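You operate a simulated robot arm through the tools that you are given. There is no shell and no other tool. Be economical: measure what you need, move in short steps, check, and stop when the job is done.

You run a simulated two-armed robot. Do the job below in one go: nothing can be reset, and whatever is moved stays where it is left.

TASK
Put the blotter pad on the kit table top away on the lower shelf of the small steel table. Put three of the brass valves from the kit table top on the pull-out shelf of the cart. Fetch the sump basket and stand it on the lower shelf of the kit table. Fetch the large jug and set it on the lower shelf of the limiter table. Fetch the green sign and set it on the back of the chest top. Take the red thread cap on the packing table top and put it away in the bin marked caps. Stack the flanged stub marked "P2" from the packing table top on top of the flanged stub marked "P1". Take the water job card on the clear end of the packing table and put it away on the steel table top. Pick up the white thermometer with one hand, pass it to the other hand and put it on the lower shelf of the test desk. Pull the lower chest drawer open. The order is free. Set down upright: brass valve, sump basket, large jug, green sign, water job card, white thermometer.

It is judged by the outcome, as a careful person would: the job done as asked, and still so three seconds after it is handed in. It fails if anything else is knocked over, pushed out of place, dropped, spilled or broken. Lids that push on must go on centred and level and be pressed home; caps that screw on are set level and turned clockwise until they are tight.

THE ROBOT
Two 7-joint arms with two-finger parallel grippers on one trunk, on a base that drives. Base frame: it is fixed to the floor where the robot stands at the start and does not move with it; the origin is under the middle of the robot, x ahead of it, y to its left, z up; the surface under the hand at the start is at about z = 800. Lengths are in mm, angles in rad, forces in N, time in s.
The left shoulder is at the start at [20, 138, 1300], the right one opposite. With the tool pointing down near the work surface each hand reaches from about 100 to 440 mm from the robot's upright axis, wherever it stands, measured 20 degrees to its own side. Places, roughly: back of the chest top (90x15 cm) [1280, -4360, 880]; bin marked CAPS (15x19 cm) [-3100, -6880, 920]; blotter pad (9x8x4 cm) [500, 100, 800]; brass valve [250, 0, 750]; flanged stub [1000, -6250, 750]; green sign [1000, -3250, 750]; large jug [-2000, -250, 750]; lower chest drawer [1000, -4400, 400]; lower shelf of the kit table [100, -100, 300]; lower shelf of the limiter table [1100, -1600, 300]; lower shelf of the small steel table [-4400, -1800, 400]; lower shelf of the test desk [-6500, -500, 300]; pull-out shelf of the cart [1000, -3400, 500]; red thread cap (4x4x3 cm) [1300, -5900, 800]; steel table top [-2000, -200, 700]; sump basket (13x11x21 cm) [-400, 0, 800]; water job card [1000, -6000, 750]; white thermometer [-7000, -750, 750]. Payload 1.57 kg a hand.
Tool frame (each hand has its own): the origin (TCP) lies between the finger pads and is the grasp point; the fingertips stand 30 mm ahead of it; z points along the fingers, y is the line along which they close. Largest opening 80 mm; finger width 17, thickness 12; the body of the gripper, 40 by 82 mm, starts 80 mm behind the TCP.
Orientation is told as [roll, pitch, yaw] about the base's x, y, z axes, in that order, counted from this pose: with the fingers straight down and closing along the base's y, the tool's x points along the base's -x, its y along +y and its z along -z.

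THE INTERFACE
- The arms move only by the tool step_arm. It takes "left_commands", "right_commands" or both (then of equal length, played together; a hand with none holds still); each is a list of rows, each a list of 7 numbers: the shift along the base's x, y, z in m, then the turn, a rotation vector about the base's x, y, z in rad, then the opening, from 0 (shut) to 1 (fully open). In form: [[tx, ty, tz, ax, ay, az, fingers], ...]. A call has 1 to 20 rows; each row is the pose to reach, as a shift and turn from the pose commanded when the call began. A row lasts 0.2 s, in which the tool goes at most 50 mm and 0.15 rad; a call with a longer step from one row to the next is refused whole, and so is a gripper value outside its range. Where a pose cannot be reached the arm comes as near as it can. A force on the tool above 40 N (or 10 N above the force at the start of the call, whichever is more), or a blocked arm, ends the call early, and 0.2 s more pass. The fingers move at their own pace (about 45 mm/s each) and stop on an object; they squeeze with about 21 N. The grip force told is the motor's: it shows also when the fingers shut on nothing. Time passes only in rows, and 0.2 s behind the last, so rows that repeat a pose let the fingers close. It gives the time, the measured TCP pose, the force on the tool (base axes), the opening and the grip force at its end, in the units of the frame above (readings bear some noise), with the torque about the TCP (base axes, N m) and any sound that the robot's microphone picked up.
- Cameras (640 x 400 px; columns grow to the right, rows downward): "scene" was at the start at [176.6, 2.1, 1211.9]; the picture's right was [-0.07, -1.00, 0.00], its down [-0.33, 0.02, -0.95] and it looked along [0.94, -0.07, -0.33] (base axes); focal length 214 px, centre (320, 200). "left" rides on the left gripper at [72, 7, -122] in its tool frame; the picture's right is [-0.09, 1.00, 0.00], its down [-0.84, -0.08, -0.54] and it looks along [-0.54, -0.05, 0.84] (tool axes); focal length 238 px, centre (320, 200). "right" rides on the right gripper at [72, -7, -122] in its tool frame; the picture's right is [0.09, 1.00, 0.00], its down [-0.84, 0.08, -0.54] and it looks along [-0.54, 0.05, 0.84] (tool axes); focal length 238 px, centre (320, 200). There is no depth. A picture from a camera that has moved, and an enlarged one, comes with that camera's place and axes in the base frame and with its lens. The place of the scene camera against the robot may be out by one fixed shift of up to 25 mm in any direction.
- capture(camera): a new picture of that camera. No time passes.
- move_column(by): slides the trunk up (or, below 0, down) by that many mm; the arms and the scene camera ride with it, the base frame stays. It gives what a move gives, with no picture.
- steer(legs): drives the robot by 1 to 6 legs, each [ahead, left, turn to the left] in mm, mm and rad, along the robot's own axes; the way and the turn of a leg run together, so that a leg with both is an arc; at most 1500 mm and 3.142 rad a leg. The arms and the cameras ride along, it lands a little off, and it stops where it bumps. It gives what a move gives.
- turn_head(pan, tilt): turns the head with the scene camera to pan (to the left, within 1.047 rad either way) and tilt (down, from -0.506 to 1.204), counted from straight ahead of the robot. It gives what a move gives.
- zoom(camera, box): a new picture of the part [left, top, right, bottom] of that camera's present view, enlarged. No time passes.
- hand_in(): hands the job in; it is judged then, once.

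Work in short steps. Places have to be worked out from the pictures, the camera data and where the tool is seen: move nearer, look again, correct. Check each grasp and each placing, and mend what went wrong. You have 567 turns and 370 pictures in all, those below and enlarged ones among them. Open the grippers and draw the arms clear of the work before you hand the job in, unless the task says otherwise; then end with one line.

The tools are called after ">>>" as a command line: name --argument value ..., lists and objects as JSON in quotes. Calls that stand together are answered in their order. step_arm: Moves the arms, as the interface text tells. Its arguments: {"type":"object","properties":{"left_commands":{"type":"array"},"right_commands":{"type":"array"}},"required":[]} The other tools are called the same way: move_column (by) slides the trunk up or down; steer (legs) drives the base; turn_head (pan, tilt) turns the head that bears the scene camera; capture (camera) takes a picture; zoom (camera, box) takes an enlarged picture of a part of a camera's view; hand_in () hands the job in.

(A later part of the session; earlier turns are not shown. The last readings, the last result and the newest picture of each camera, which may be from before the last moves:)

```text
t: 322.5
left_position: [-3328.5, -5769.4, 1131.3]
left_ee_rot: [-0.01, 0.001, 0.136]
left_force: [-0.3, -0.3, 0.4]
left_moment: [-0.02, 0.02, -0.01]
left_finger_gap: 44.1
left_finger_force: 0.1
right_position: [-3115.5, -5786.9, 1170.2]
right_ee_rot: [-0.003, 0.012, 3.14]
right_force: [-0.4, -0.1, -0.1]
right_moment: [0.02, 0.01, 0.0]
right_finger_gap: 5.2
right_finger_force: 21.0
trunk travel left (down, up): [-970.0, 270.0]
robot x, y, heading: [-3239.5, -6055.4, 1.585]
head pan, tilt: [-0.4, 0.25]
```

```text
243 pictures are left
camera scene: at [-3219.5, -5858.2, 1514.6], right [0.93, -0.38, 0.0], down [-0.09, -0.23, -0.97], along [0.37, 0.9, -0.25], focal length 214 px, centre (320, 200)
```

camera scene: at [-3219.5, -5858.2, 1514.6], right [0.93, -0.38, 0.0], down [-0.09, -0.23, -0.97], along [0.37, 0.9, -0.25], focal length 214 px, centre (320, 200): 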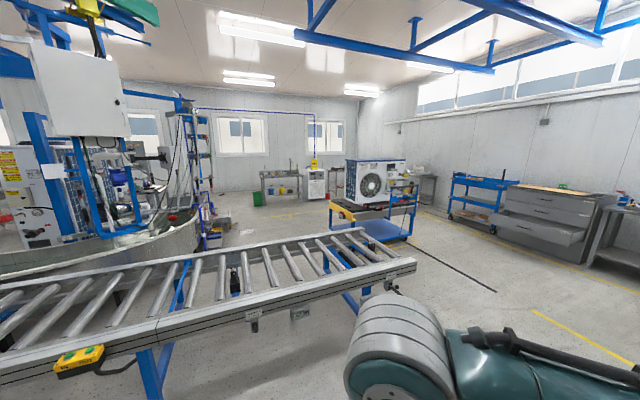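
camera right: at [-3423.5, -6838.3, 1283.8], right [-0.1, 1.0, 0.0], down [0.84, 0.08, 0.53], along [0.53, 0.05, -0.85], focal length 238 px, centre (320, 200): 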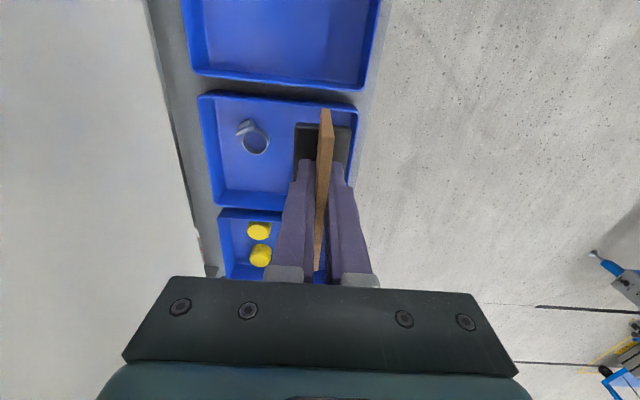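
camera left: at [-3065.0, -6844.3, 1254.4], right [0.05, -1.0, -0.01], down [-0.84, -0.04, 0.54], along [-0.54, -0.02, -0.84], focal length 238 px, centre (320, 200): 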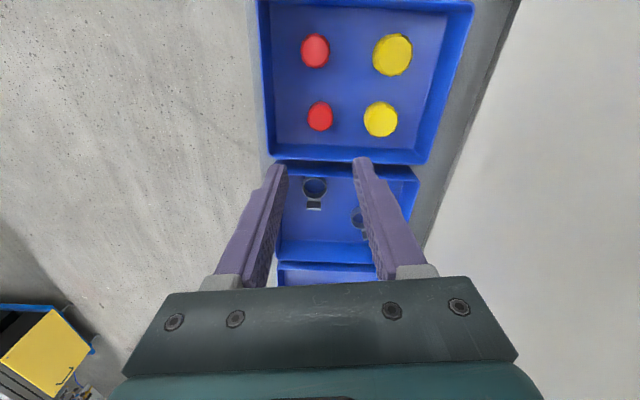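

Safest route: back along the aisle to x≈-100, then up between trolley and chest as before. I drive it in stages facing +y.

>>> steer --legs '[[0, -1490, -0.01], [0, -1490, 0], [0, -160, 0]]'

>>> steer --legs '[[1490, 0, 0]]'

>>> turn_head --pan 0.3 --tilt 0.3

>>> capture --camera "scene"

```text
t: 337.9
left_position: [-172.1, -5861.2, 1132.5]
left_ee_rot: [-0.011, -0.001, 0.052]
left_force: [0.3, 0.0, -0.5]
left_moment: [0.0, 0.03, 0.01]
left_finger_gap: 44.0
left_finger_force: 0.0
right_position: [41.2, -5894.9, 1171.0]
right_ee_rot: [-0.002, 0.012, 3.058]
right_force: [-0.3, 0.1, -0.9]
right_moment: [0.03, -0.05, 0.01]
right_finger_gap: 5.1
right_finger_force: 21.2
trunk travel left (down, up): [-970.0, 270.0]
robot x, y, heading: [-105.1, -6151.1, 1.503]
head pan, tilt: [-0.4, 0.25]
```

```text
t: 345.2
left_position: [-68.0, -4378.6, 1131.5]
left_ee_rot: [-0.01, 0.001, 0.051]
left_force: [0.2, -0.8, 0.4]
left_moment: [0.01, -0.03, 0.01]
left_finger_gap: 44.0
left_finger_force: 0.0
right_position: [144.5, -4413.0, 1169.6]
right_ee_rot: [-0.003, 0.012, 3.057]
right_force: [-0.4, 0.2, -0.5]
right_moment: [0.01, -0.02, 0.01]
right_finger_gap: 5.3
right_finger_force: 20.5
trunk travel left (down, up): [-970.0, 270.0]
robot x, y, heading: [3.1, -4665.6, 1.499]
head pan, tilt: [-0.4, 0.25]
```

```text
t: 346.3
left_position: [-67.8, -4378.3, 1131.4]
left_ee_rot: [-0.009, -0.001, 0.051]
left_force: [0.2, -0.1, -0.1]
left_moment: [-0.04, 0.04, -0.02]
left_finger_gap: 44.1
left_finger_force: 0.0
right_position: [144.4, -4412.6, 1170.2]
right_ee_rot: [-0.001, 0.012, 3.058]
right_force: [0.6, -0.2, -0.3]
right_moment: [-0.02, 0.02, 0.01]
right_finger_gap: 5.2
right_finger_force: 20.9
trunk travel left (down, up): [-970.0, 270.0]
robot x, y, heading: [-0.8, -4668.9, 1.498]
head pan, tilt: [0.3, 0.3]
```

```text
242 pictures are left
camera scene: at [-30.1, -4469.6, 1509.9], right [0.97, 0.23, 0.0], down [0.07, -0.29, -0.96], along [-0.22, 0.93, -0.3], focal length 214 px, centre (320, 200)
```

scene: 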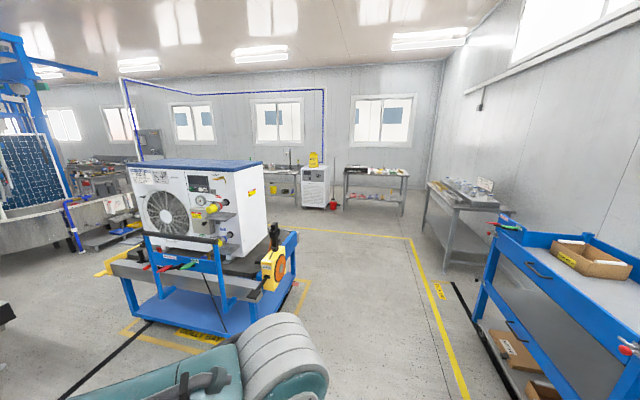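

Path clear. Correct heading and continue to y≈-1100, then strafe left toward the steel table.

>>> steer --legs '[[0, 100, 0.073], [1490, 0, 0], [1490, 0, 0], [500, 0, 0]]'

>>> turn_head --pan 0.8 --tilt 0.4

>>> capture --camera "scene"

```text
t: 364.4
left_position: [-180.0, -817.3, 1131.4]
left_ee_rot: [-0.01, 0.001, 0.108]
left_force: [0.1, 0.0, 0.6]
left_moment: [-0.01, -0.02, 0.02]
left_finger_gap: 44.1
left_finger_force: 0.1
right_position: [32.5, -838.9, 1171.3]
right_ee_rot: [-0.001, 0.012, 3.114]
right_force: [0.0, -0.3, -0.5]
right_moment: [0.0, 0.01, -0.03]
right_finger_gap: 5.4
right_finger_force: 21.3
trunk travel left (down, up): [-970.0, 270.0]
robot x, y, heading: [-96.2, -1104.2, 1.561]
head pan, tilt: [0.3, 0.3]
```

```text
t: 365.3
left_position: [-179.6, -817.5, 1131.4]
left_ee_rot: [-0.01, 0.0, 0.108]
left_force: [-1.1, 0.4, 0.3]
left_moment: [0.01, 0.01, -0.02]
left_finger_gap: 44.1
left_finger_force: 0.1
right_position: [33.7, -840.1, 1170.8]
right_ee_rot: [-0.002, 0.012, 3.113]
right_force: [0.7, 0.2, -0.4]
right_moment: [0.0, -0.02, 0.01]
right_finger_gap: 4.9
right_finger_force: 21.4
trunk travel left (down, up): [-970.0, 270.0]
robot x, y, heading: [-95.0, -1101.8, 1.553]
head pan, tilt: [0.799, 0.4]
```

```text
241 pictures are left
camera scene: at [-175.8, -929.7, 1500.7], right [0.71, 0.71, 0.0], down [0.27, -0.28, -0.92], along [-0.65, 0.65, -0.39], focal length 214 px, centre (320, 200)
```

scene: 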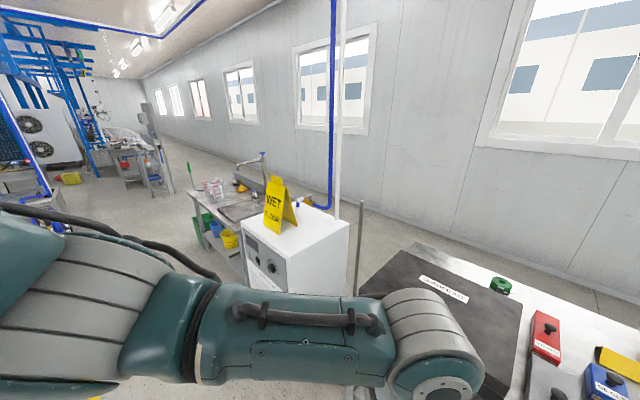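

Strafe left to face the steel table.

>>> steer --legs '[[0, 1000, 0], [0, 850, 0]]'

>>> turn_head --pan 0 --tilt 0.6

>>> capture --camera "scene"

```text
t: 374.5
left_position: [-2032.6, -857.5, 1132.5]
left_ee_rot: [-0.012, -0.001, 0.174]
left_force: [0.6, 0.4, -0.6]
left_moment: [0.0, -0.02, 0.0]
left_finger_gap: 44.3
left_finger_force: 0.0
right_position: [-1816.4, -865.8, 1169.2]
right_ee_rot: [-0.002, 0.013, -3.103]
right_force: [0.6, 0.4, 0.4]
right_moment: [-0.01, -0.02, -0.02]
right_finger_gap: 5.3
right_finger_force: 20.9
trunk travel left (down, up): [-970.0, 270.0]
robot x, y, heading: [-1924.1, -1137.8, 1.62]
head pan, tilt: [0.799, 0.4]
```

```text
t: 375.6
left_position: [-2032.0, -856.3, 1132.8]
left_ee_rot: [-0.009, 0.0, 0.175]
left_force: [-0.2, 0.6, 0.0]
left_moment: [0.0, 0.04, -0.04]
left_finger_gap: 43.8
left_finger_force: 0.0
right_position: [-1816.9, -864.8, 1169.9]
right_ee_rot: [-0.001, 0.013, -3.103]
right_force: [0.0, 0.2, -0.4]
right_moment: [-0.03, -0.01, -0.02]
right_finger_gap: 5.3
right_finger_force: 21.2
trunk travel left (down, up): [-970.0, 270.0]
robot x, y, heading: [-1924.7, -1136.4, 1.621]
head pan, tilt: [0.0, 0.6]
```

```text
240 pictures are left
camera scene: at [-1954.4, -940.3, 1482.4], right [1.0, 0.05, 0.0], down [0.03, -0.56, -0.83], along [-0.04, 0.82, -0.56], focal length 214 px, centre (320, 200)
```

scene: 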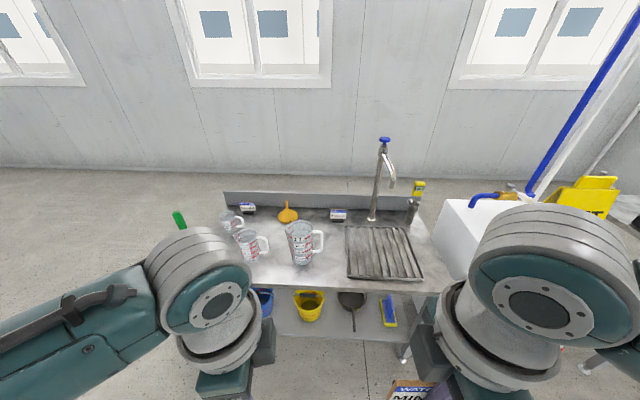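

I zoom on the table top.

>>> zoom --camera "scene" --box '[200, 170, 440, 320]'

```text
2.67 times, centred on (320, 245) of scene
camera zoom: at [-1954.4, -940.3, 1482.4], right [1.0, 0.05, 0.0], down [0.03, -0.56, -0.83], along [-0.04, 0.82, -0.56], focal length 572 px, centre (320, 80)
```

zoom: 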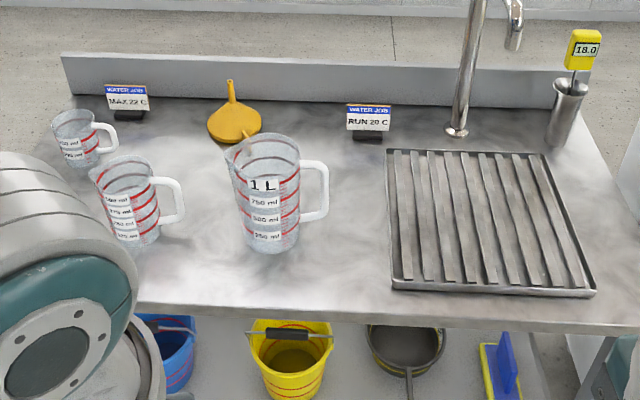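

Free room lies between the medium and large jugs near the front (≈(-2155,-440)). I raise the left hand, lower the right by arm, and move in to look with the right camera.

>>> step_arm --left_commands '[[0, 0, 0.03, 0, 0, 0, 0.55], [0, 0, 0.05, 0, 0, 0, 0.55], [0, 0, 0.065, 0, 0, 0, 0.55], [0, 0, 0.065, 0, 0, 0, 0.55]]' --right_commands '[[0, 0, -0.04, 0, 0, 0, 0], [0, 0, -0.08, 0, 0, 0, 0], [0, 0, -0.12, 0, 0, 0, 0], [0, 0, -0.15, 0, 0, 0, 0]]'

>>> steer --legs '[[0, 300, -0.05], [360, 0, 0]]'

>>> capture --camera "right"

>>> turn_head --pan 0 --tilt 0.95

>>> capture --camera "scene"

```text
t: 376.6
left_position: [-2031.0, -856.0, 1197.6]
left_ee_rot: [-0.01, 0.0, 0.174]
left_force: [1.2, 0.2, 0.5]
left_moment: [-0.04, -0.02, 0.03]
left_finger_gap: 43.6
left_finger_force: 0.0
right_position: [-1816.9, -866.3, 1020.3]
right_ee_rot: [-0.002, 0.013, -3.101]
right_force: [0.8, 0.3, -0.6]
right_moment: [0.0, 0.02, -0.04]
right_finger_gap: 5.1
right_finger_force: 20.4
trunk travel left (down, up): [-970.0, 270.0]
robot x, y, heading: [-1926.5, -1138.4, 1.626]
head pan, tilt: [0.0, 0.6]
```

```text
t: 380.6
left_position: [-2322.1, -501.4, 1196.8]
left_ee_rot: [-0.01, 0.0, 0.129]
left_force: [-0.2, 0.3, 0.0]
left_moment: [0.01, 0.02, -0.01]
left_finger_gap: 44.1
left_finger_force: 0.0
right_position: [-2108.4, -521.9, 1020.3]
right_ee_rot: [-0.002, 0.011, 3.136]
right_force: [1.1, -0.1, -1.1]
right_moment: [-0.02, 0.01, -0.02]
right_finger_gap: 5.3
right_finger_force: 21.2
trunk travel left (down, up): [-970.0, 270.0]
robot x, y, heading: [-2232.2, -783.6, 1.586]
head pan, tilt: [0.0, 0.6]
```

```text
238 pictures are left
camera right: at [-2038.7, -514.1, 1143.8], right [0.09, -1.0, 0.0], down [-0.84, -0.07, 0.53], along [-0.53, -0.05, -0.85], focal length 238 px, centre (320, 200)
```

right: 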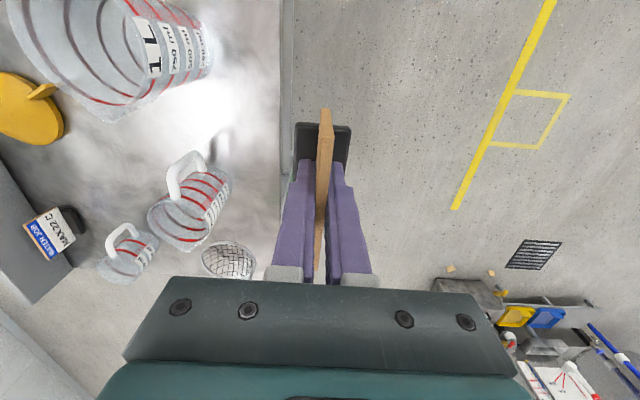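

```text
t: 381.4
left_position: [-2322.3, -502.0, 1197.1]
left_ee_rot: [-0.01, 0.001, 0.128]
left_force: [-0.3, -0.2, -0.2]
left_moment: [0.0, 0.03, -0.01]
left_finger_gap: 43.9
left_finger_force: 0.0
right_position: [-2108.7, -521.9, 1020.9]
right_ee_rot: [-0.001, 0.013, 3.135]
right_force: [0.0, 0.5, -1.3]
right_moment: [-0.02, 0.0, 0.01]
right_finger_gap: 5.0
right_finger_force: 21.0
trunk travel left (down, up): [-970.0, 270.0]
robot x, y, heading: [-2233.1, -785.5, 1.583]
head pan, tilt: [0.0, 0.949]
```

```text
237 pictures are left
camera scene: at [-2250.0, -604.4, 1454.1], right [1.0, 0.01, 0.0], down [0.01, -0.81, -0.58], along [0.0, 0.58, -0.81], focal length 214 px, centre (320, 200)
```

scene: 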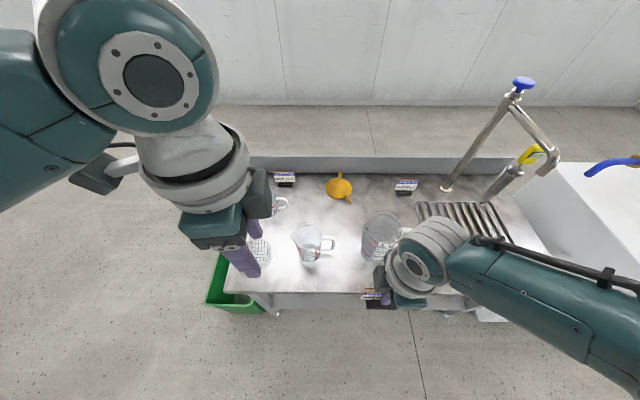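

Spot (-2170,-410) is free. I move there and lower.

>>> steer --legs '[[111, 61, 0]]'

>>> move_column --by -110

>>> capture --camera "right"

>>> capture --camera "scene"

```text
t: 382.7
left_position: [-2382.9, -388.5, 1196.4]
left_ee_rot: [-0.01, 0.0, 0.127]
left_force: [0.2, -0.4, -0.7]
left_moment: [-0.01, 0.02, 0.03]
left_finger_gap: 43.9
left_finger_force: 0.1
right_position: [-2170.4, -408.8, 1020.5]
right_ee_rot: [-0.001, 0.013, 3.137]
right_force: [1.0, -0.7, -1.6]
right_moment: [-0.03, 0.03, 0.01]
right_finger_gap: 5.4
right_finger_force: 21.1
trunk travel left (down, up): [-970.0, 270.0]
robot x, y, heading: [-2293.2, -675.7, 1.578]
head pan, tilt: [0.0, 0.949]
```

```text
t: 384.1
left_position: [-2382.7, -388.3, 1086.1]
left_ee_rot: [-0.01, -0.001, 0.128]
left_force: [-0.1, -0.4, -0.1]
left_moment: [0.03, -0.02, 0.02]
left_finger_gap: 44.1
left_finger_force: 0.1
right_position: [-2169.8, -409.0, 910.8]
right_ee_rot: [0.002, 0.012, 3.135]
right_force: [1.0, 0.0, -0.9]
right_moment: [0.0, 0.0, 0.0]
right_finger_gap: 5.0
right_finger_force: 21.4
trunk travel left (down, up): [-860.0, 380.0]
robot x, y, heading: [-2294.8, -669.4, 1.58]
head pan, tilt: [0.0, 0.949]
```

```text
236 pictures are left
camera right: at [-2099.8, -402.0, 1033.7], right [0.09, -1.0, 0.0], down [-0.84, -0.07, 0.53], along [-0.53, -0.05, -0.85], focal length 238 px, centre (320, 200)
```

right: 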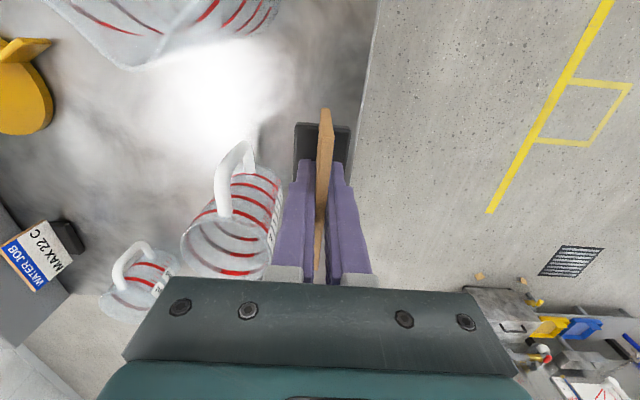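

```text
235 pictures are left
camera scene: at [-2311.3, -492.1, 1344.1], right [1.0, 0.01, 0.0], down [0.01, -0.81, -0.58], along [0.0, 0.58, -0.81], focal length 214 px, centre (320, 200)
```

scene: 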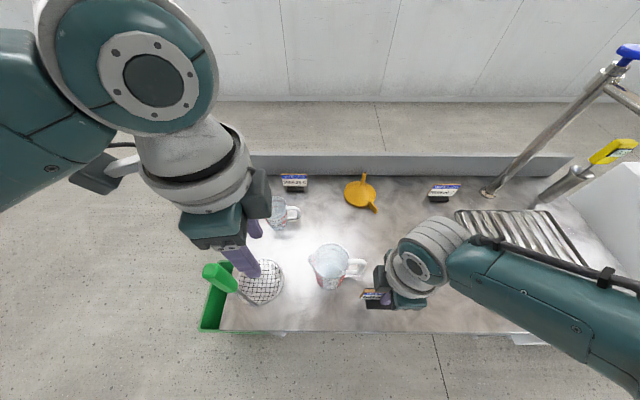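

Clearances are acceptable; shift 10 mm right and 8 mm toward the front for margin, and lower.

>>> step_arm --right_commands '[[0.01, -0.008, 0, 0, 0, 0, 0], [0.01, -0.008, 0, 0, 0, 0, 0]]'

>>> move_column --by -45

>>> move_column --by -8

>>> zoom --camera "scene" --box '[280, 220, 440, 320]'

```text
t: 384.7
left_position: [-2383.3, -389.1, 1087.1]
left_ee_rot: [-0.01, 0.001, 0.128]
left_force: [-0.1, 0.3, 0.5]
left_moment: [0.04, -0.01, 0.02]
left_finger_gap: 43.9
left_finger_force: 0.1
right_position: [-2160.2, -416.6, 910.1]
right_ee_rot: [-0.001, 0.011, 3.134]
right_force: [0.5, 0.6, -0.2]
right_moment: [-0.02, -0.01, -0.01]
right_finger_gap: 5.2
right_finger_force: 20.7
trunk travel left (down, up): [-860.0, 380.0]
robot x, y, heading: [-2291.7, -674.0, 1.577]
head pan, tilt: [0.0, 0.949]
```

```text
t: 385.6
left_position: [-2382.0, -389.4, 1041.8]
left_ee_rot: [-0.011, 0.0, 0.126]
left_force: [-0.5, -0.4, -0.3]
left_moment: [0.0, 0.0, -0.02]
left_finger_gap: 44.1
left_finger_force: 0.1
right_position: [-2160.1, -415.9, 865.8]
right_ee_rot: [0.0, 0.012, 3.136]
right_force: [-0.1, 0.6, 0.1]
right_moment: [-0.01, -0.01, -0.02]
right_finger_gap: 5.5
right_finger_force: 20.7
trunk travel left (down, up): [-815.0, 425.0]
robot x, y, heading: [-2294.8, -674.2, 1.579]
head pan, tilt: [0.0, 0.949]
```

```text
t: 386.2
left_position: [-2383.6, -389.7, 1033.1]
left_ee_rot: [-0.01, 0.0, 0.128]
left_force: [0.5, 0.0, -0.4]
left_moment: [0.03, 0.0, 0.0]
left_finger_gap: 43.8
left_finger_force: 0.0
right_position: [-2159.5, -416.9, 858.0]
right_ee_rot: [0.001, 0.012, 3.135]
right_force: [0.2, 0.3, -0.1]
right_moment: [-0.04, 0.0, 0.05]
right_finger_gap: 5.4
right_finger_force: 21.2
trunk travel left (down, up): [-807.0, 433.0]
robot x, y, heading: [-2293.3, -673.4, 1.579]
head pan, tilt: [0.0, 0.949]
```

```text
4.00 times, centred on (360, 270) of scene
camera zoom: at [-2311.3, -492.1, 1291.0], right [1.0, 0.01, 0.0], down [0.01, -0.81, -0.58], along [0.0, 0.58, -0.81], focal length 858 px, centre (160, -80)
```

zoom: 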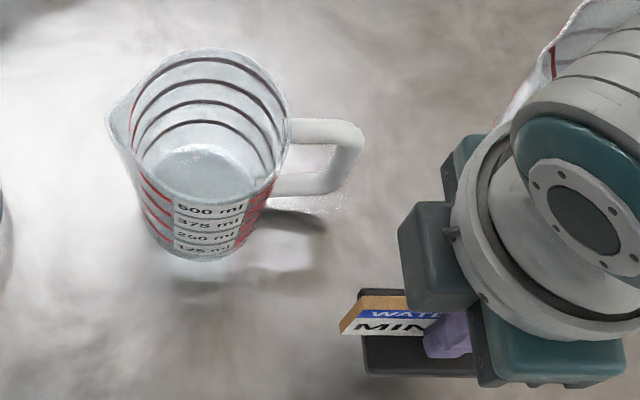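

The right hand's camera block would come down on the large jug's rim. I raise, turn the card a quarter turn (camera toward the table front) and place it at about (-2178,-397).

>>> move_column --by 110

>>> step_arm --right_commands '[[0, 0, 0, 0, 0, -0.145, 0], [0, 0, 0, 0, 0, -0.29, 0], [0, 0, 0, 0, 0, -0.435, 0], [0, 0, 0, 0, 0, -0.58, 0], [0, 0, 0, 0, 0, -0.725, 0], [0, 0, 0, 0, 0, -0.87, 0], [0, 0, 0, 0, 0, -1.015, 0], [0, 0, 0, 0, 0, -1.16, 0], [0, 0, 0, 0, 0, -1.305, 0], [0, 0, 0, 0, 0, -1.45, 0], [0, 0, 0, 0, 0, -1.565, 0]]'

>>> capture --camera "right"

>>> capture --camera "scene"

```text
t: 387.6
left_position: [-2382.3, -389.0, 1143.1]
left_ee_rot: [-0.01, 0.0, 0.126]
left_force: [0.5, -0.3, -1.0]
left_moment: [-0.01, 0.02, 0.02]
left_finger_gap: 44.2
left_finger_force: 0.0
right_position: [-2160.4, -417.2, 968.5]
right_ee_rot: [0.001, 0.011, 3.133]
right_force: [-0.6, -0.4, -0.5]
right_moment: [0.03, 0.0, 0.01]
right_finger_gap: 5.1
right_finger_force: 20.7
trunk travel left (down, up): [-917.0, 323.0]
robot x, y, heading: [-2291.4, -674.3, 1.581]
head pan, tilt: [0.0, 0.949]
```

```text
t: 390.0
left_position: [-2383.6, -388.5, 1143.6]
left_ee_rot: [-0.01, 0.001, 0.126]
left_force: [-0.5, -0.5, -0.2]
left_moment: [-0.02, 0.0, -0.01]
left_finger_gap: 44.1
left_finger_force: 0.0
right_position: [-2160.7, -416.9, 967.7]
right_ee_rot: [0.001, 0.014, 1.568]
right_force: [0.3, -0.2, -0.7]
right_moment: [0.04, -0.01, -0.02]
right_finger_gap: 5.2
right_finger_force: 20.9
trunk travel left (down, up): [-917.0, 323.0]
robot x, y, heading: [-2294.8, -673.7, 1.577]
head pan, tilt: [0.0, 0.949]
```

```text
233 pictures are left
camera right: at [-2154.1, -486.7, 1091.2], right [-1.0, -0.09, 0.0], down [-0.07, 0.84, 0.53], along [-0.05, 0.53, -0.85], focal length 238 px, centre (320, 200)
```

right: 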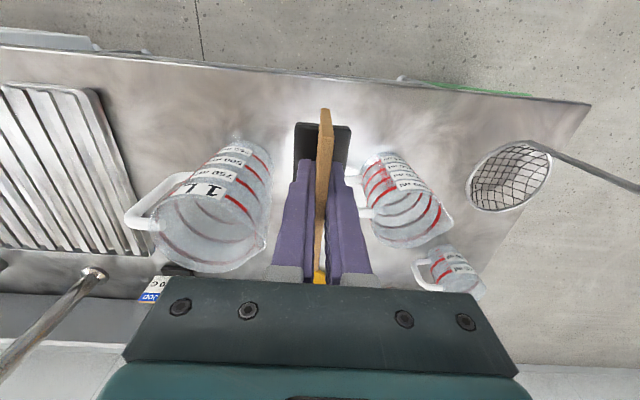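

```text
232 pictures are left
camera scene: at [-2311.3, -492.1, 1401.0], right [1.0, 0.01, 0.0], down [0.01, -0.81, -0.58], along [0.0, 0.58, -0.81], focal length 214 px, centre (320, 200)
```

scene: 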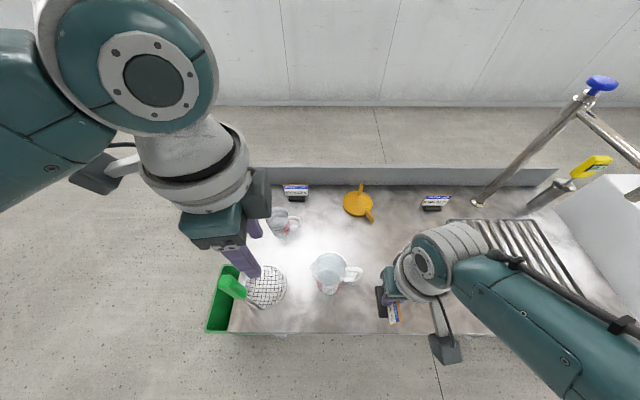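

Now the camera is at the free front side. Shift 7 mm toward -x and lower.

>>> step_arm --right_commands '[[-0.007, 0.001, 0, 0, 0, 0, 0], [-0.007, 0.001, 0, 0, 0, 0, 0]]'

>>> move_column --by -108

>>> zoom --camera "right" --box '[160, 80, 480, 280]'

```text
t: 390.6
left_position: [-2383.4, -389.4, 1143.1]
left_ee_rot: [-0.011, -0.001, 0.127]
left_force: [0.0, -0.1, -0.6]
left_moment: [-0.02, 0.01, 0.0]
left_finger_gap: 44.0
left_finger_force: 0.1
right_position: [-2167.3, -414.7, 968.4]
right_ee_rot: [-0.002, 0.013, 1.568]
right_force: [0.2, -0.1, -1.2]
right_moment: [-0.03, 0.01, 0.01]
right_finger_gap: 5.2
right_finger_force: 20.7
trunk travel left (down, up): [-917.0, 323.0]
robot x, y, heading: [-2289.1, -672.3, 1.573]
head pan, tilt: [0.0, 0.949]
```

```text
t: 392.0
left_position: [-2383.3, -390.5, 1034.7]
left_ee_rot: [-0.009, 0.0, 0.127]
left_force: [-0.3, -0.5, -0.3]
left_moment: [-0.01, 0.03, 0.01]
left_finger_gap: 44.0
left_finger_force: 0.1
right_position: [-2167.7, -414.4, 858.9]
right_ee_rot: [0.0, 0.015, 1.57]
right_force: [0.1, -0.2, -0.1]
right_moment: [0.0, 0.0, -0.04]
right_finger_gap: 5.6
right_finger_force: 21.2
trunk travel left (down, up): [-809.0, 431.0]
robot x, y, heading: [-2294.0, -677.8, 1.579]
head pan, tilt: [0.0, 0.949]
```

```text
2.00 times, centred on (320, 180) of right
camera zoom: at [-2161.2, -484.8, 982.7], right [-1.0, -0.09, 0.0], down [-0.08, 0.84, 0.53], along [-0.05, 0.53, -0.85], focal length 477 px, centre (320, 240)
```

zoom: 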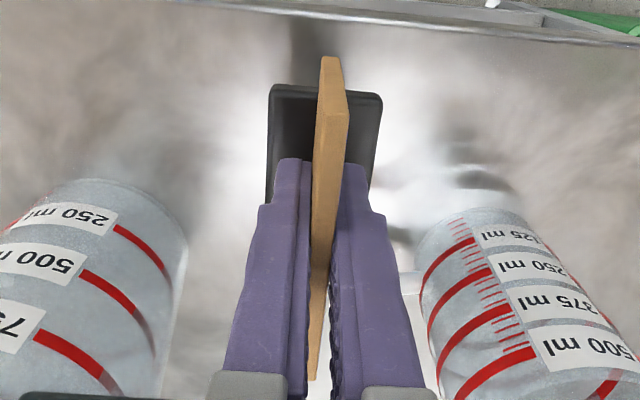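

>>> move_column --by -7

>>> move_column --by -4

>>> move_column --by -3

>>> zoom --camera "right" --box '[160, 80, 480, 280]'

```text
t: 392.6
left_position: [-2382.2, -388.2, 1028.2]
left_ee_rot: [-0.009, 0.001, 0.128]
left_force: [-0.1, -0.1, 0.3]
left_moment: [-0.03, -0.04, -0.01]
left_finger_gap: 44.1
left_finger_force: 0.1
right_position: [-2167.9, -415.5, 853.1]
right_ee_rot: [-0.001, 0.015, 1.57]
right_force: [0.0, -0.4, 0.3]
right_moment: [0.01, -0.01, 0.01]
right_finger_gap: 5.2
right_finger_force: 20.7
trunk travel left (down, up): [-802.0, 438.0]
robot x, y, heading: [-2292.7, -674.5, 1.575]
head pan, tilt: [0.0, 0.949]
```

```text
t: 393.1
left_position: [-2383.5, -389.0, 1024.6]
left_ee_rot: [-0.011, -0.001, 0.126]
left_force: [-0.5, -0.1, 0.3]
left_moment: [-0.01, 0.01, 0.02]
left_finger_gap: 44.2
left_finger_force: 0.0
right_position: [-2167.0, -415.4, 848.6]
right_ee_rot: [0.0, 0.013, 1.569]
right_force: [0.1, 0.2, -0.3]
right_moment: [0.01, 0.01, -0.02]
right_finger_gap: 5.3
right_finger_force: 21.2
trunk travel left (down, up): [-798.0, 442.0]
robot x, y, heading: [-2294.1, -672.6, 1.577]
head pan, tilt: [0.0, 0.949]
```

```text
t: 393.6
left_position: [-2382.4, -388.7, 1021.5]
left_ee_rot: [-0.012, -0.001, 0.127]
left_force: [0.0, 0.1, 0.7]
left_moment: [0.03, 0.02, 0.0]
left_finger_gap: 43.9
left_finger_force: 0.2
right_position: [-2166.8, -415.7, 845.3]
right_ee_rot: [0.001, 0.013, 1.568]
right_force: [-0.2, 0.5, -1.3]
right_moment: [0.02, -0.01, 0.0]
right_finger_gap: 5.1
right_finger_force: 21.1
trunk travel left (down, up): [-795.0, 445.0]
robot x, y, heading: [-2294.2, -672.8, 1.574]
head pan, tilt: [0.0, 0.949]
```

```text
2.00 times, centred on (320, 180) of right
camera zoom: at [-2161.2, -484.9, 968.6], right [-1.0, -0.09, 0.0], down [-0.08, 0.84, 0.53], along [-0.05, 0.53, -0.85], focal length 477 px, centre (320, 240)
```

zoom: 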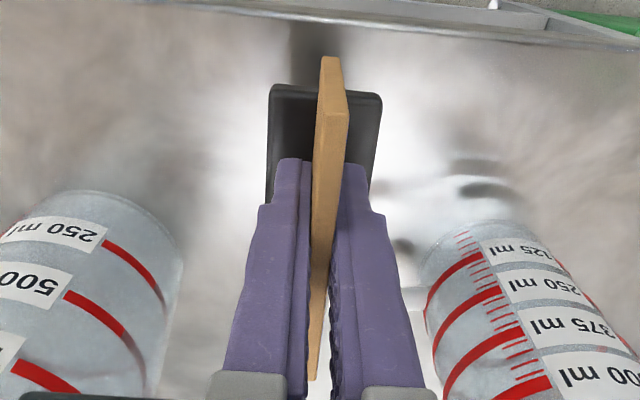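

>>> move_column --by -5

>>> move_column --by -5

>>> move_column --by -4

>>> zoom --camera "right" --box '[160, 80, 480, 280]'

```text
t: 394.2
left_position: [-2383.7, -389.1, 1016.7]
left_ee_rot: [-0.011, 0.001, 0.128]
left_force: [-0.4, -1.0, 0.2]
left_moment: [0.01, 0.01, -0.01]
left_finger_gap: 43.9
left_finger_force: 0.1
right_position: [-2167.6, -416.1, 841.0]
right_ee_rot: [-0.001, 0.013, 1.57]
right_force: [1.0, 0.1, 0.1]
right_moment: [-0.02, -0.02, 0.01]
right_finger_gap: 5.3
right_finger_force: 21.0
trunk travel left (down, up): [-790.0, 450.0]
robot x, y, heading: [-2294.2, -671.5, 1.578]
head pan, tilt: [0.0, 0.949]
```

```text
t: 394.7
left_position: [-2383.0, -389.2, 1011.7]
left_ee_rot: [-0.008, 0.0, 0.128]
left_force: [0.7, -0.3, 0.9]
left_moment: [0.0, 0.02, 0.02]
left_finger_gap: 43.9
left_finger_force: 0.0
right_position: [-2167.9, -416.2, 833.9]
right_ee_rot: [-0.001, 0.014, 1.57]
right_force: [-0.3, -0.2, -0.1]
right_moment: [-0.03, -0.01, 0.01]
right_finger_gap: 5.4
right_finger_force: 21.5
trunk travel left (down, up): [-785.0, 455.0]
robot x, y, heading: [-2292.2, -673.6, 1.578]
head pan, tilt: [0.0, 0.949]
```

```text
t: 395.2
left_position: [-2382.1, -389.4, 1006.3]
left_ee_rot: [-0.011, -0.001, 0.127]
left_force: [0.1, 0.5, 0.6]
left_moment: [-0.01, 0.03, -0.01]
left_finger_gap: 44.0
left_finger_force: 0.1
right_position: [-2166.7, -415.5, 831.3]
right_ee_rot: [-0.001, 0.013, 1.567]
right_force: [0.5, 0.1, -0.4]
right_moment: [-0.02, -0.01, 0.0]
right_finger_gap: 5.1
right_finger_force: 21.2
trunk travel left (down, up): [-781.0, 459.0]
robot x, y, heading: [-2293.6, -675.0, 1.575]
head pan, tilt: [0.0, 0.949]
```

```text
2.00 times, centred on (320, 180) of right
camera zoom: at [-2161.2, -484.9, 954.6], right [-1.0, -0.09, 0.0], down [-0.08, 0.84, 0.53], along [-0.05, 0.53, -0.85], focal length 477 px, centre (320, 240)
```

zoom: 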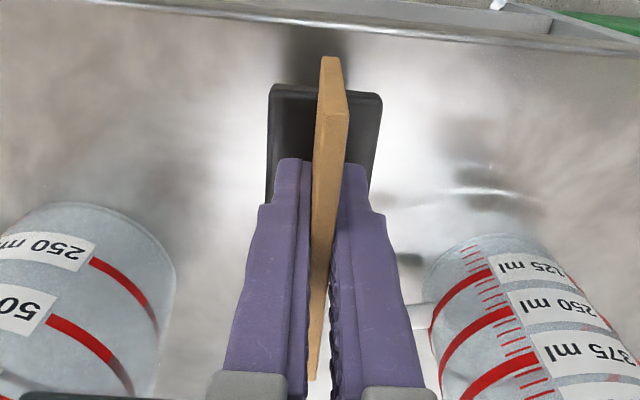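

The table is lower than assumed; continue down in 8 mm steps.

>>> move_column --by -8

>>> move_column --by -8

>>> zoom --camera "right" --box '[0, 0, 640, 400]'

```text
t: 395.8
left_position: [-2383.5, -389.4, 998.9]
left_ee_rot: [-0.01, -0.001, 0.129]
left_force: [-0.4, 0.4, 0.8]
left_moment: [0.02, 0.04, 0.02]
left_finger_gap: 44.1
left_finger_force: 0.1
right_position: [-2167.9, -414.6, 822.6]
right_ee_rot: [0.0, 0.014, 1.57]
right_force: [0.6, 1.0, -0.9]
right_moment: [-0.02, 0.02, 0.0]
right_finger_gap: 5.3
right_finger_force: 21.0
trunk travel left (down, up): [-773.0, 467.0]
robot x, y, heading: [-2295.3, -670.1, 1.579]
head pan, tilt: [0.0, 0.949]
```

```text
t: 396.4
left_position: [-2382.5, -389.2, 991.5]
left_ee_rot: [-0.01, -0.001, 0.128]
left_force: [-0.6, 0.1, -0.3]
left_moment: [-0.02, -0.02, 0.02]
left_finger_gap: 43.9
left_finger_force: 0.1
right_position: [-2167.9, -414.9, 814.7]
right_ee_rot: [0.001, 0.014, 1.57]
right_force: [0.0, 0.1, -0.3]
right_moment: [0.01, 0.03, 0.0]
right_finger_gap: 5.2
right_finger_force: 21.5
trunk travel left (down, up): [-765.0, 475.0]
robot x, y, heading: [-2290.3, -674.4, 1.578]
head pan, tilt: [0.0, 0.949]
```

```text
1.00 times, centred on (320, 200) of right (not enlarged: the box is as wide or as high as the picture)
camera zoom: at [-2161.2, -484.8, 938.6], right [-1.0, -0.09, 0.0], down [-0.08, 0.84, 0.53], along [-0.05, 0.53, -0.85], focal length 238 px, centre (320, 200)
```

zoom: 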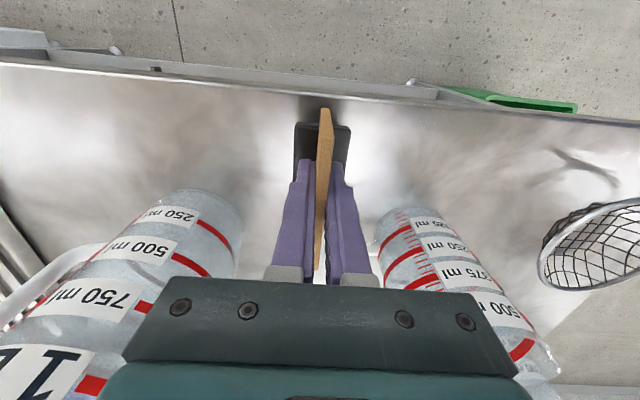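

>>> move_column --by -5

>>> move_column --by -4

>>> move_column --by -4

>>> zoom --camera "right" --box '[160, 80, 480, 280]'

```text
t: 396.9
left_position: [-2382.4, -389.3, 984.6]
left_ee_rot: [-0.01, -0.001, 0.126]
left_force: [1.0, 0.3, -0.5]
left_moment: [0.0, -0.02, -0.03]
left_finger_gap: 44.0
left_finger_force: 0.1
right_position: [-2167.0, -415.2, 808.9]
right_ee_rot: [0.001, 0.014, 1.569]
right_force: [0.3, -0.5, 0.0]
right_moment: [0.03, -0.02, -0.02]
right_finger_gap: 5.1
right_finger_force: 21.0
trunk travel left (down, up): [-760.0, 480.0]
robot x, y, heading: [-2292.7, -675.3, 1.579]
head pan, tilt: [0.0, 0.949]
```

```text
t: 397.4
left_position: [-2383.0, -388.0, 982.9]
left_ee_rot: [-0.01, -0.001, 0.128]
left_force: [-0.2, 0.4, -0.5]
left_moment: [0.0, 0.02, -0.02]
left_finger_gap: 44.0
left_finger_force: 0.1
right_position: [-2167.5, -414.6, 805.7]
right_ee_rot: [0.0, 0.014, 1.568]
right_force: [0.0, 0.1, 0.7]
right_moment: [0.03, -0.02, -0.01]
right_finger_gap: 5.3
right_finger_force: 21.0
trunk travel left (down, up): [-756.0, 484.0]
robot x, y, heading: [-2294.1, -678.6, 1.573]
head pan, tilt: [0.0, 0.949]
```

```text
t: 398.0
left_position: [-2383.0, -387.7, 979.0]
left_ee_rot: [-0.012, 0.0, 0.127]
left_force: [0.4, -0.3, 0.3]
left_moment: [0.0, -0.01, 0.01]
left_finger_gap: 44.2
left_finger_force: 0.0
right_position: [-2166.5, -414.8, 802.5]
right_ee_rot: [0.0, 0.015, 1.568]
right_force: [-0.4, -0.7, 0.1]
right_moment: [-0.03, 0.01, -0.02]
right_finger_gap: 5.2
right_finger_force: 21.0
trunk travel left (down, up): [-752.0, 488.0]
robot x, y, heading: [-2290.8, -675.7, 1.579]
head pan, tilt: [0.0, 0.949]
```

```text
2.00 times, centred on (320, 180) of right
camera zoom: at [-2161.2, -484.9, 925.6], right [-1.0, -0.09, 0.0], down [-0.08, 0.84, 0.53], along [-0.05, 0.53, -0.85], focal length 477 px, centre (320, 240)
```

zoom: 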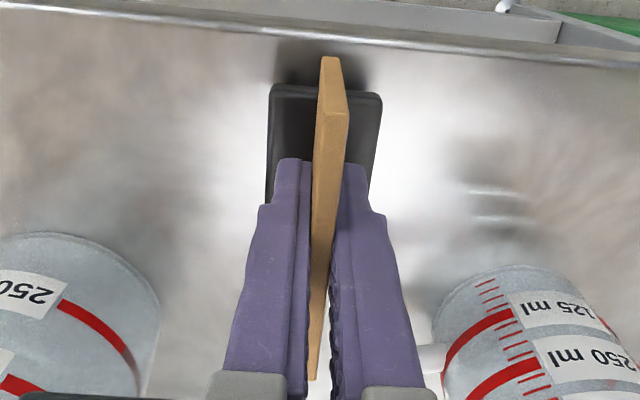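

I move it 10 mm further onto the table and go down to contact.

>>> step_arm --right_commands '[[0, 0.01, 0, 0, 0, 0, 0], [0, 0.01, -0.003, 0, 0, 0, 0], [0, 0.01, -0.006, 0, 0, 0, 0]]'

>>> move_column --by -3

>>> move_column --by -3

```text
t: 398.8
left_position: [-2381.7, -389.7, 977.8]
left_ee_rot: [-0.011, -0.001, 0.128]
left_force: [-0.3, 0.0, 0.3]
left_moment: [0.04, 0.02, -0.02]
left_finger_gap: 43.9
left_finger_force: 0.1
right_position: [-2166.8, -405.5, 796.1]
right_ee_rot: [-0.001, 0.012, 1.569]
right_force: [-0.6, 0.8, -0.3]
right_moment: [0.04, 0.0, 0.01]
right_finger_gap: 5.1
right_finger_force: 21.0
trunk travel left (down, up): [-752.0, 488.0]
robot x, y, heading: [-2293.1, -672.7, 1.577]
head pan, tilt: [0.0, 0.949]
```

```text
t: 399.3
left_position: [-2382.1, -389.6, 975.9]
left_ee_rot: [-0.012, 0.0, 0.129]
left_force: [0.5, 0.4, 0.3]
left_moment: [0.01, -0.02, -0.06]
left_finger_gap: 44.3
left_finger_force: 0.1
right_position: [-2166.9, -405.5, 795.0]
right_ee_rot: [0.002, 0.013, 1.568]
right_force: [-0.2, -0.2, -0.3]
right_moment: [0.02, -0.03, -0.02]
right_finger_gap: 5.4
right_finger_force: 20.8
trunk travel left (down, up): [-749.0, 491.0]
robot x, y, heading: [-2296.8, -672.7, 1.578]
head pan, tilt: [0.0, 0.949]
```

```text
t: 399.8
left_position: [-2382.1, -389.1, 971.9]
left_ee_rot: [-0.012, 0.0, 0.126]
left_force: [0.0, -1.0, 1.0]
left_moment: [0.01, 0.0, -0.01]
left_finger_gap: 44.2
left_finger_force: 0.0
right_position: [-2166.7, -405.7, 790.2]
right_ee_rot: [-0.001, 0.012, 1.57]
right_force: [-0.2, -4.2, 15.2]
right_moment: [-0.03, 0.05, 0.0]
right_finger_gap: 5.5
right_finger_force: 21.6
trunk travel left (down, up): [-746.0, 494.0]
robot x, y, heading: [-2294.4, -671.1, 1.578]
head pan, tilt: [0.0, 0.949]
```

Contact (15 N). Release with a small opening and rise.

>>> step_arm --right_commands '[[0, 0, 0.002, 0, 0, 0, 0.1], [0, 0, 0.002, 0, 0, 0, 0.22], [0, 0, 0.002, 0, 0, 0, 0.25], [0, 0, 0.002, 0, 0, 0, 0.25]]'

>>> move_column --by 180

>>> capture --camera "right"

```text
t: 400.8
left_position: [-2382.3, -389.4, 972.5]
left_ee_rot: [-0.011, 0.0, 0.127]
left_force: [0.5, -0.1, 1.0]
left_moment: [-0.01, -0.04, -0.01]
left_finger_gap: 43.9
left_finger_force: 0.1
right_position: [-2167.7, -405.1, 793.2]
right_ee_rot: [-0.002, 0.014, 1.568]
right_force: [-0.5, -1.0, -0.5]
right_moment: [0.02, 0.01, 0.02]
right_finger_gap: 20.2
right_finger_force: 0.1
trunk travel left (down, up): [-746.0, 494.0]
robot x, y, heading: [-2296.4, -674.1, 1.578]
head pan, tilt: [0.0, 0.949]
```

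```text
t: 402.8
left_position: [-2382.9, -389.0, 1151.2]
left_ee_rot: [-0.01, -0.001, 0.128]
left_force: [0.2, -0.1, -0.2]
left_moment: [0.0, -0.01, 0.0]
left_finger_gap: 44.2
left_finger_force: 0.0
right_position: [-2167.0, -406.2, 972.3]
right_ee_rot: [0.0, 0.013, 1.569]
right_force: [-0.5, -0.3, 0.5]
right_moment: [0.03, -0.04, -0.01]
right_finger_gap: 19.9
right_finger_force: 0.0
trunk travel left (down, up): [-926.0, 314.0]
robot x, y, heading: [-2294.7, -675.5, 1.577]
head pan, tilt: [0.0, 0.949]
```

```text
226 pictures are left
camera right: at [-2160.8, -475.3, 1095.7], right [-1.0, -0.09, 0.0], down [-0.08, 0.84, 0.53], along [-0.05, 0.53, -0.85], focal length 238 px, centre (320, 200)
```

right: 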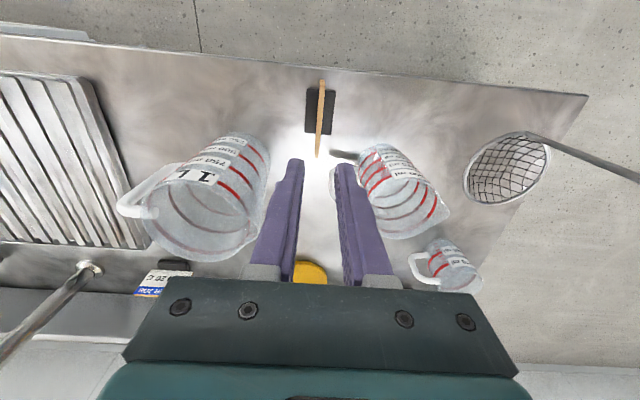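

The card stands on the steel table. Next the large jug (by its handle at ≈x -1985, z 800–905). First I lift the left hand high, back away and tilt the right hand 45° forward.

>>> steer --legs '[[-250, -186, 0]]'

>>> step_arm --left_commands '[[0, 0.02, 0.04, 0, 0, 0, 0.5], [0, 0.04, 0.08, 0, 0, 0, 0.5], [0, 0.05, 0.12, 0, 0, 0, 0.5], [0, 0.06, 0.16, 0, 0, 0, 0.5], [0, 0.07, 0.2, 0, 0, 0, 0.5], [0, 0.08, 0.23, 0, 0, 0, 0.5]]' --right_commands '[[0, 0.015, 0.02, 0.13, 0, 0, 1], [0, 0.03, 0.04, 0.26, 0, 0, 1], [0, 0.05, 0.06, 0.39, 0, 0, 1], [0, 0.06, 0.06, 0.52, 0, 0, 1], [0, 0.07, 0.06, 0.65, 0, 0, 1], [0, 0.08, 0.06, 0.785, 0, 0, 1]]'

>>> capture --camera "right"

>>> capture --camera "scene"

```text
t: 404.9
left_position: [-2194.8, -638.4, 1152.4]
left_ee_rot: [-0.011, 0.001, 0.131]
left_force: [0.6, 0.7, -0.1]
left_moment: [-0.04, -0.01, -0.06]
left_finger_gap: 44.1
left_finger_force: 0.0
right_position: [-1978.8, -653.6, 971.9]
right_ee_rot: [0.001, 0.012, 1.571]
right_force: [0.2, -0.1, 0.0]
right_moment: [-0.04, 0.0, 0.01]
right_finger_gap: 19.9
right_finger_force: 0.0
trunk travel left (down, up): [-926.0, 314.0]
robot x, y, heading: [-2103.1, -920.9, 1.581]
head pan, tilt: [0.0, 0.949]
```

```text
t: 406.3
left_position: [-2194.0, -558.3, 1380.3]
left_ee_rot: [-0.012, 0.003, 0.132]
left_force: [-0.8, 0.0, 1.3]
left_moment: [-0.01, 0.01, 0.0]
left_finger_gap: 40.1
left_finger_force: 0.1
right_position: [-1979.3, -575.2, 1032.1]
right_ee_rot: [-0.002, -0.772, 1.574]
right_force: [-1.1, 0.1, 0.6]
right_moment: [-0.01, 0.03, 0.01]
right_finger_gap: 80.0
right_finger_force: 0.2
trunk travel left (down, up): [-926.0, 314.0]
robot x, y, heading: [-2107.9, -922.2, 1.582]
head pan, tilt: [0.0, 0.949]
```

```text
225 pictures are left
camera right: at [-1972.6, -710.4, 1069.6], right [-1.0, -0.07, -0.07], down [-0.08, 0.22, 0.97], along [-0.05, 0.97, -0.22], focal length 238 px, centre (320, 200)
```

right: 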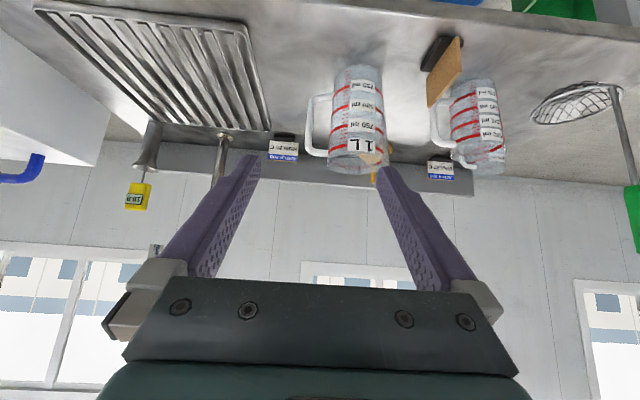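

```text
224 pictures are left
camera scene: at [-2121.7, -740.6, 1410.0], right [1.0, 0.01, 0.0], down [0.01, -0.81, -0.58], along [-0.01, 0.58, -0.81], focal length 214 px, centre (320, 200)
```

scene: 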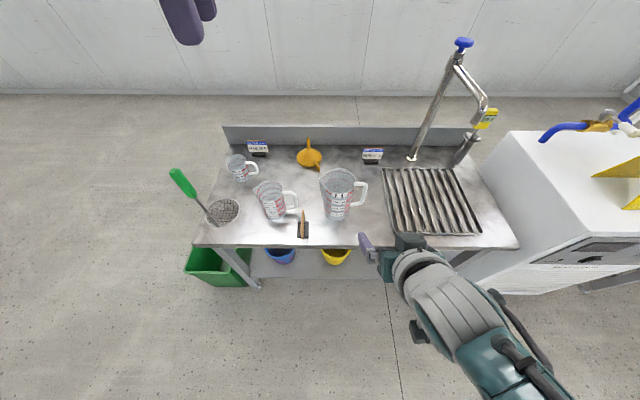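

>>> zoom --camera "right" --box '[270, 50, 430, 190]'

```text
2.86 times, centred on (350, 120) of right
camera zoom: at [-1972.6, -710.4, 1069.6], right [-1.0, -0.07, -0.07], down [-0.08, 0.22, 0.97], along [-0.05, 0.97, -0.22], focal length 681 px, centre (234, 429)
```

zoom: 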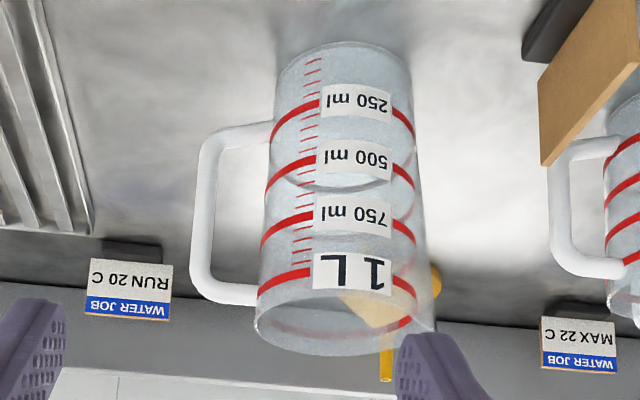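

I check whether the jug holds water by looking from above.

>>> zoom --camera "scene" --box '[230, 150, 390, 250]'

```text
4.00 times, centred on (310, 200) of scene
camera zoom: at [-2121.7, -740.6, 1410.0], right [1.0, 0.01, 0.0], down [0.01, -0.81, -0.58], along [-0.01, 0.58, -0.81], focal length 858 px, centre (360, 200)
```

zoom: 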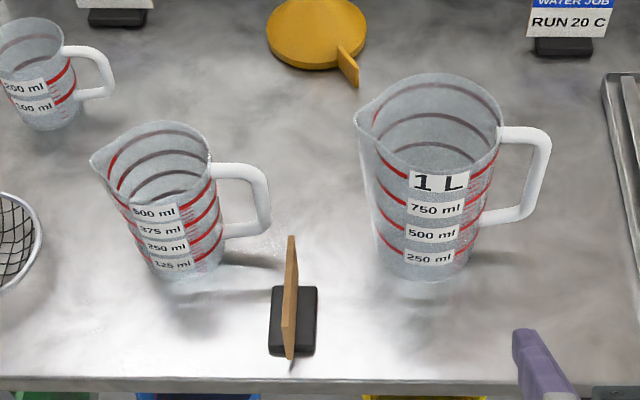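

The jug is empty. I set the fingers 30 mm apart, lower to z≈850, align x to ≈-1965, and approach part way.

>>> move_column --by -178

>>> step_arm --right_commands '[[0.007, 0, 0, 0, 0, 0, 0.38], [0.014, 0, 0, 0, 0, 0, 0.38], [0.014, 0, 0, 0, 0, 0, 0.38]]'

>>> steer --legs '[[130, 0, 0]]'

>>> zoom --camera "right" --box '[200, 60, 440, 210]'

```text
t: 408.3
left_position: [-2193.3, -557.4, 1201.8]
left_ee_rot: [-0.011, 0.0, 0.13]
left_force: [0.4, 0.2, -0.4]
left_moment: [0.01, -0.02, 0.01]
left_finger_gap: 39.7
left_finger_force: 0.1
right_position: [-1978.5, -573.9, 852.5]
right_ee_rot: [-0.003, -0.773, 1.574]
right_force: [0.0, -0.1, 0.2]
right_moment: [0.04, 0.01, -0.01]
right_finger_gap: 80.1
right_finger_force: 0.1
trunk travel left (down, up): [-748.0, 492.0]
robot x, y, heading: [-2101.0, -922.0, 1.582]
head pan, tilt: [0.0, 0.949]
```

```text
t: 409.1
left_position: [-2192.8, -557.8, 1202.6]
left_ee_rot: [-0.011, 0.0, 0.132]
left_force: [0.3, 0.2, -0.2]
left_moment: [0.0, 0.02, -0.01]
left_finger_gap: 39.9
left_finger_force: 0.1
right_position: [-1965.9, -576.6, 854.9]
right_ee_rot: [-0.001, -0.772, 1.573]
right_force: [-0.4, 0.0, 1.3]
right_moment: [0.0, 0.0, -0.01]
right_finger_gap: 30.7
right_finger_force: 0.0
trunk travel left (down, up): [-748.0, 492.0]
robot x, y, heading: [-2101.9, -922.0, 1.583]
head pan, tilt: [0.0, 0.949]
```

```text
t: 410.4
left_position: [-2195.8, -422.6, 1203.3]
left_ee_rot: [-0.011, 0.001, 0.134]
left_force: [0.2, 0.0, 0.1]
left_moment: [-0.04, -0.04, 0.01]
left_finger_gap: 40.1
left_finger_force: 0.1
right_position: [-1967.2, -440.2, 853.8]
right_ee_rot: [-0.003, -0.77, 1.576]
right_force: [-0.1, -0.4, -0.6]
right_moment: [0.05, 0.01, 0.0]
right_finger_gap: 30.2
right_finger_force: 0.1
trunk travel left (down, up): [-748.0, 492.0]
robot x, y, heading: [-2102.0, -788.4, 1.588]
head pan, tilt: [0.0, 0.949]
```

```text
2.67 times, centred on (320, 135) of right
camera zoom: at [-1961.0, -575.5, 892.0], right [-1.0, -0.07, -0.07], down [-0.08, 0.22, 0.97], along [-0.05, 0.97, -0.23], focal length 636 px, centre (320, 373)
```

zoom: 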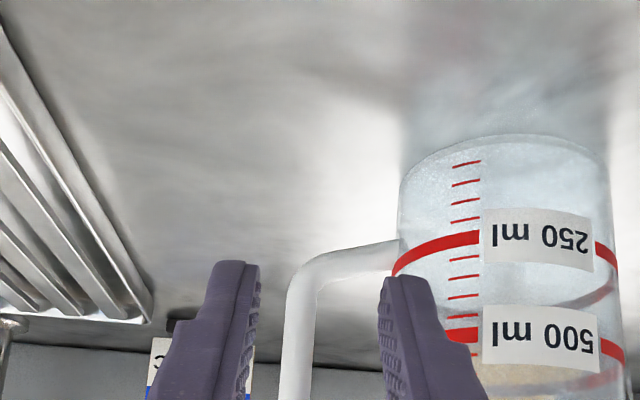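

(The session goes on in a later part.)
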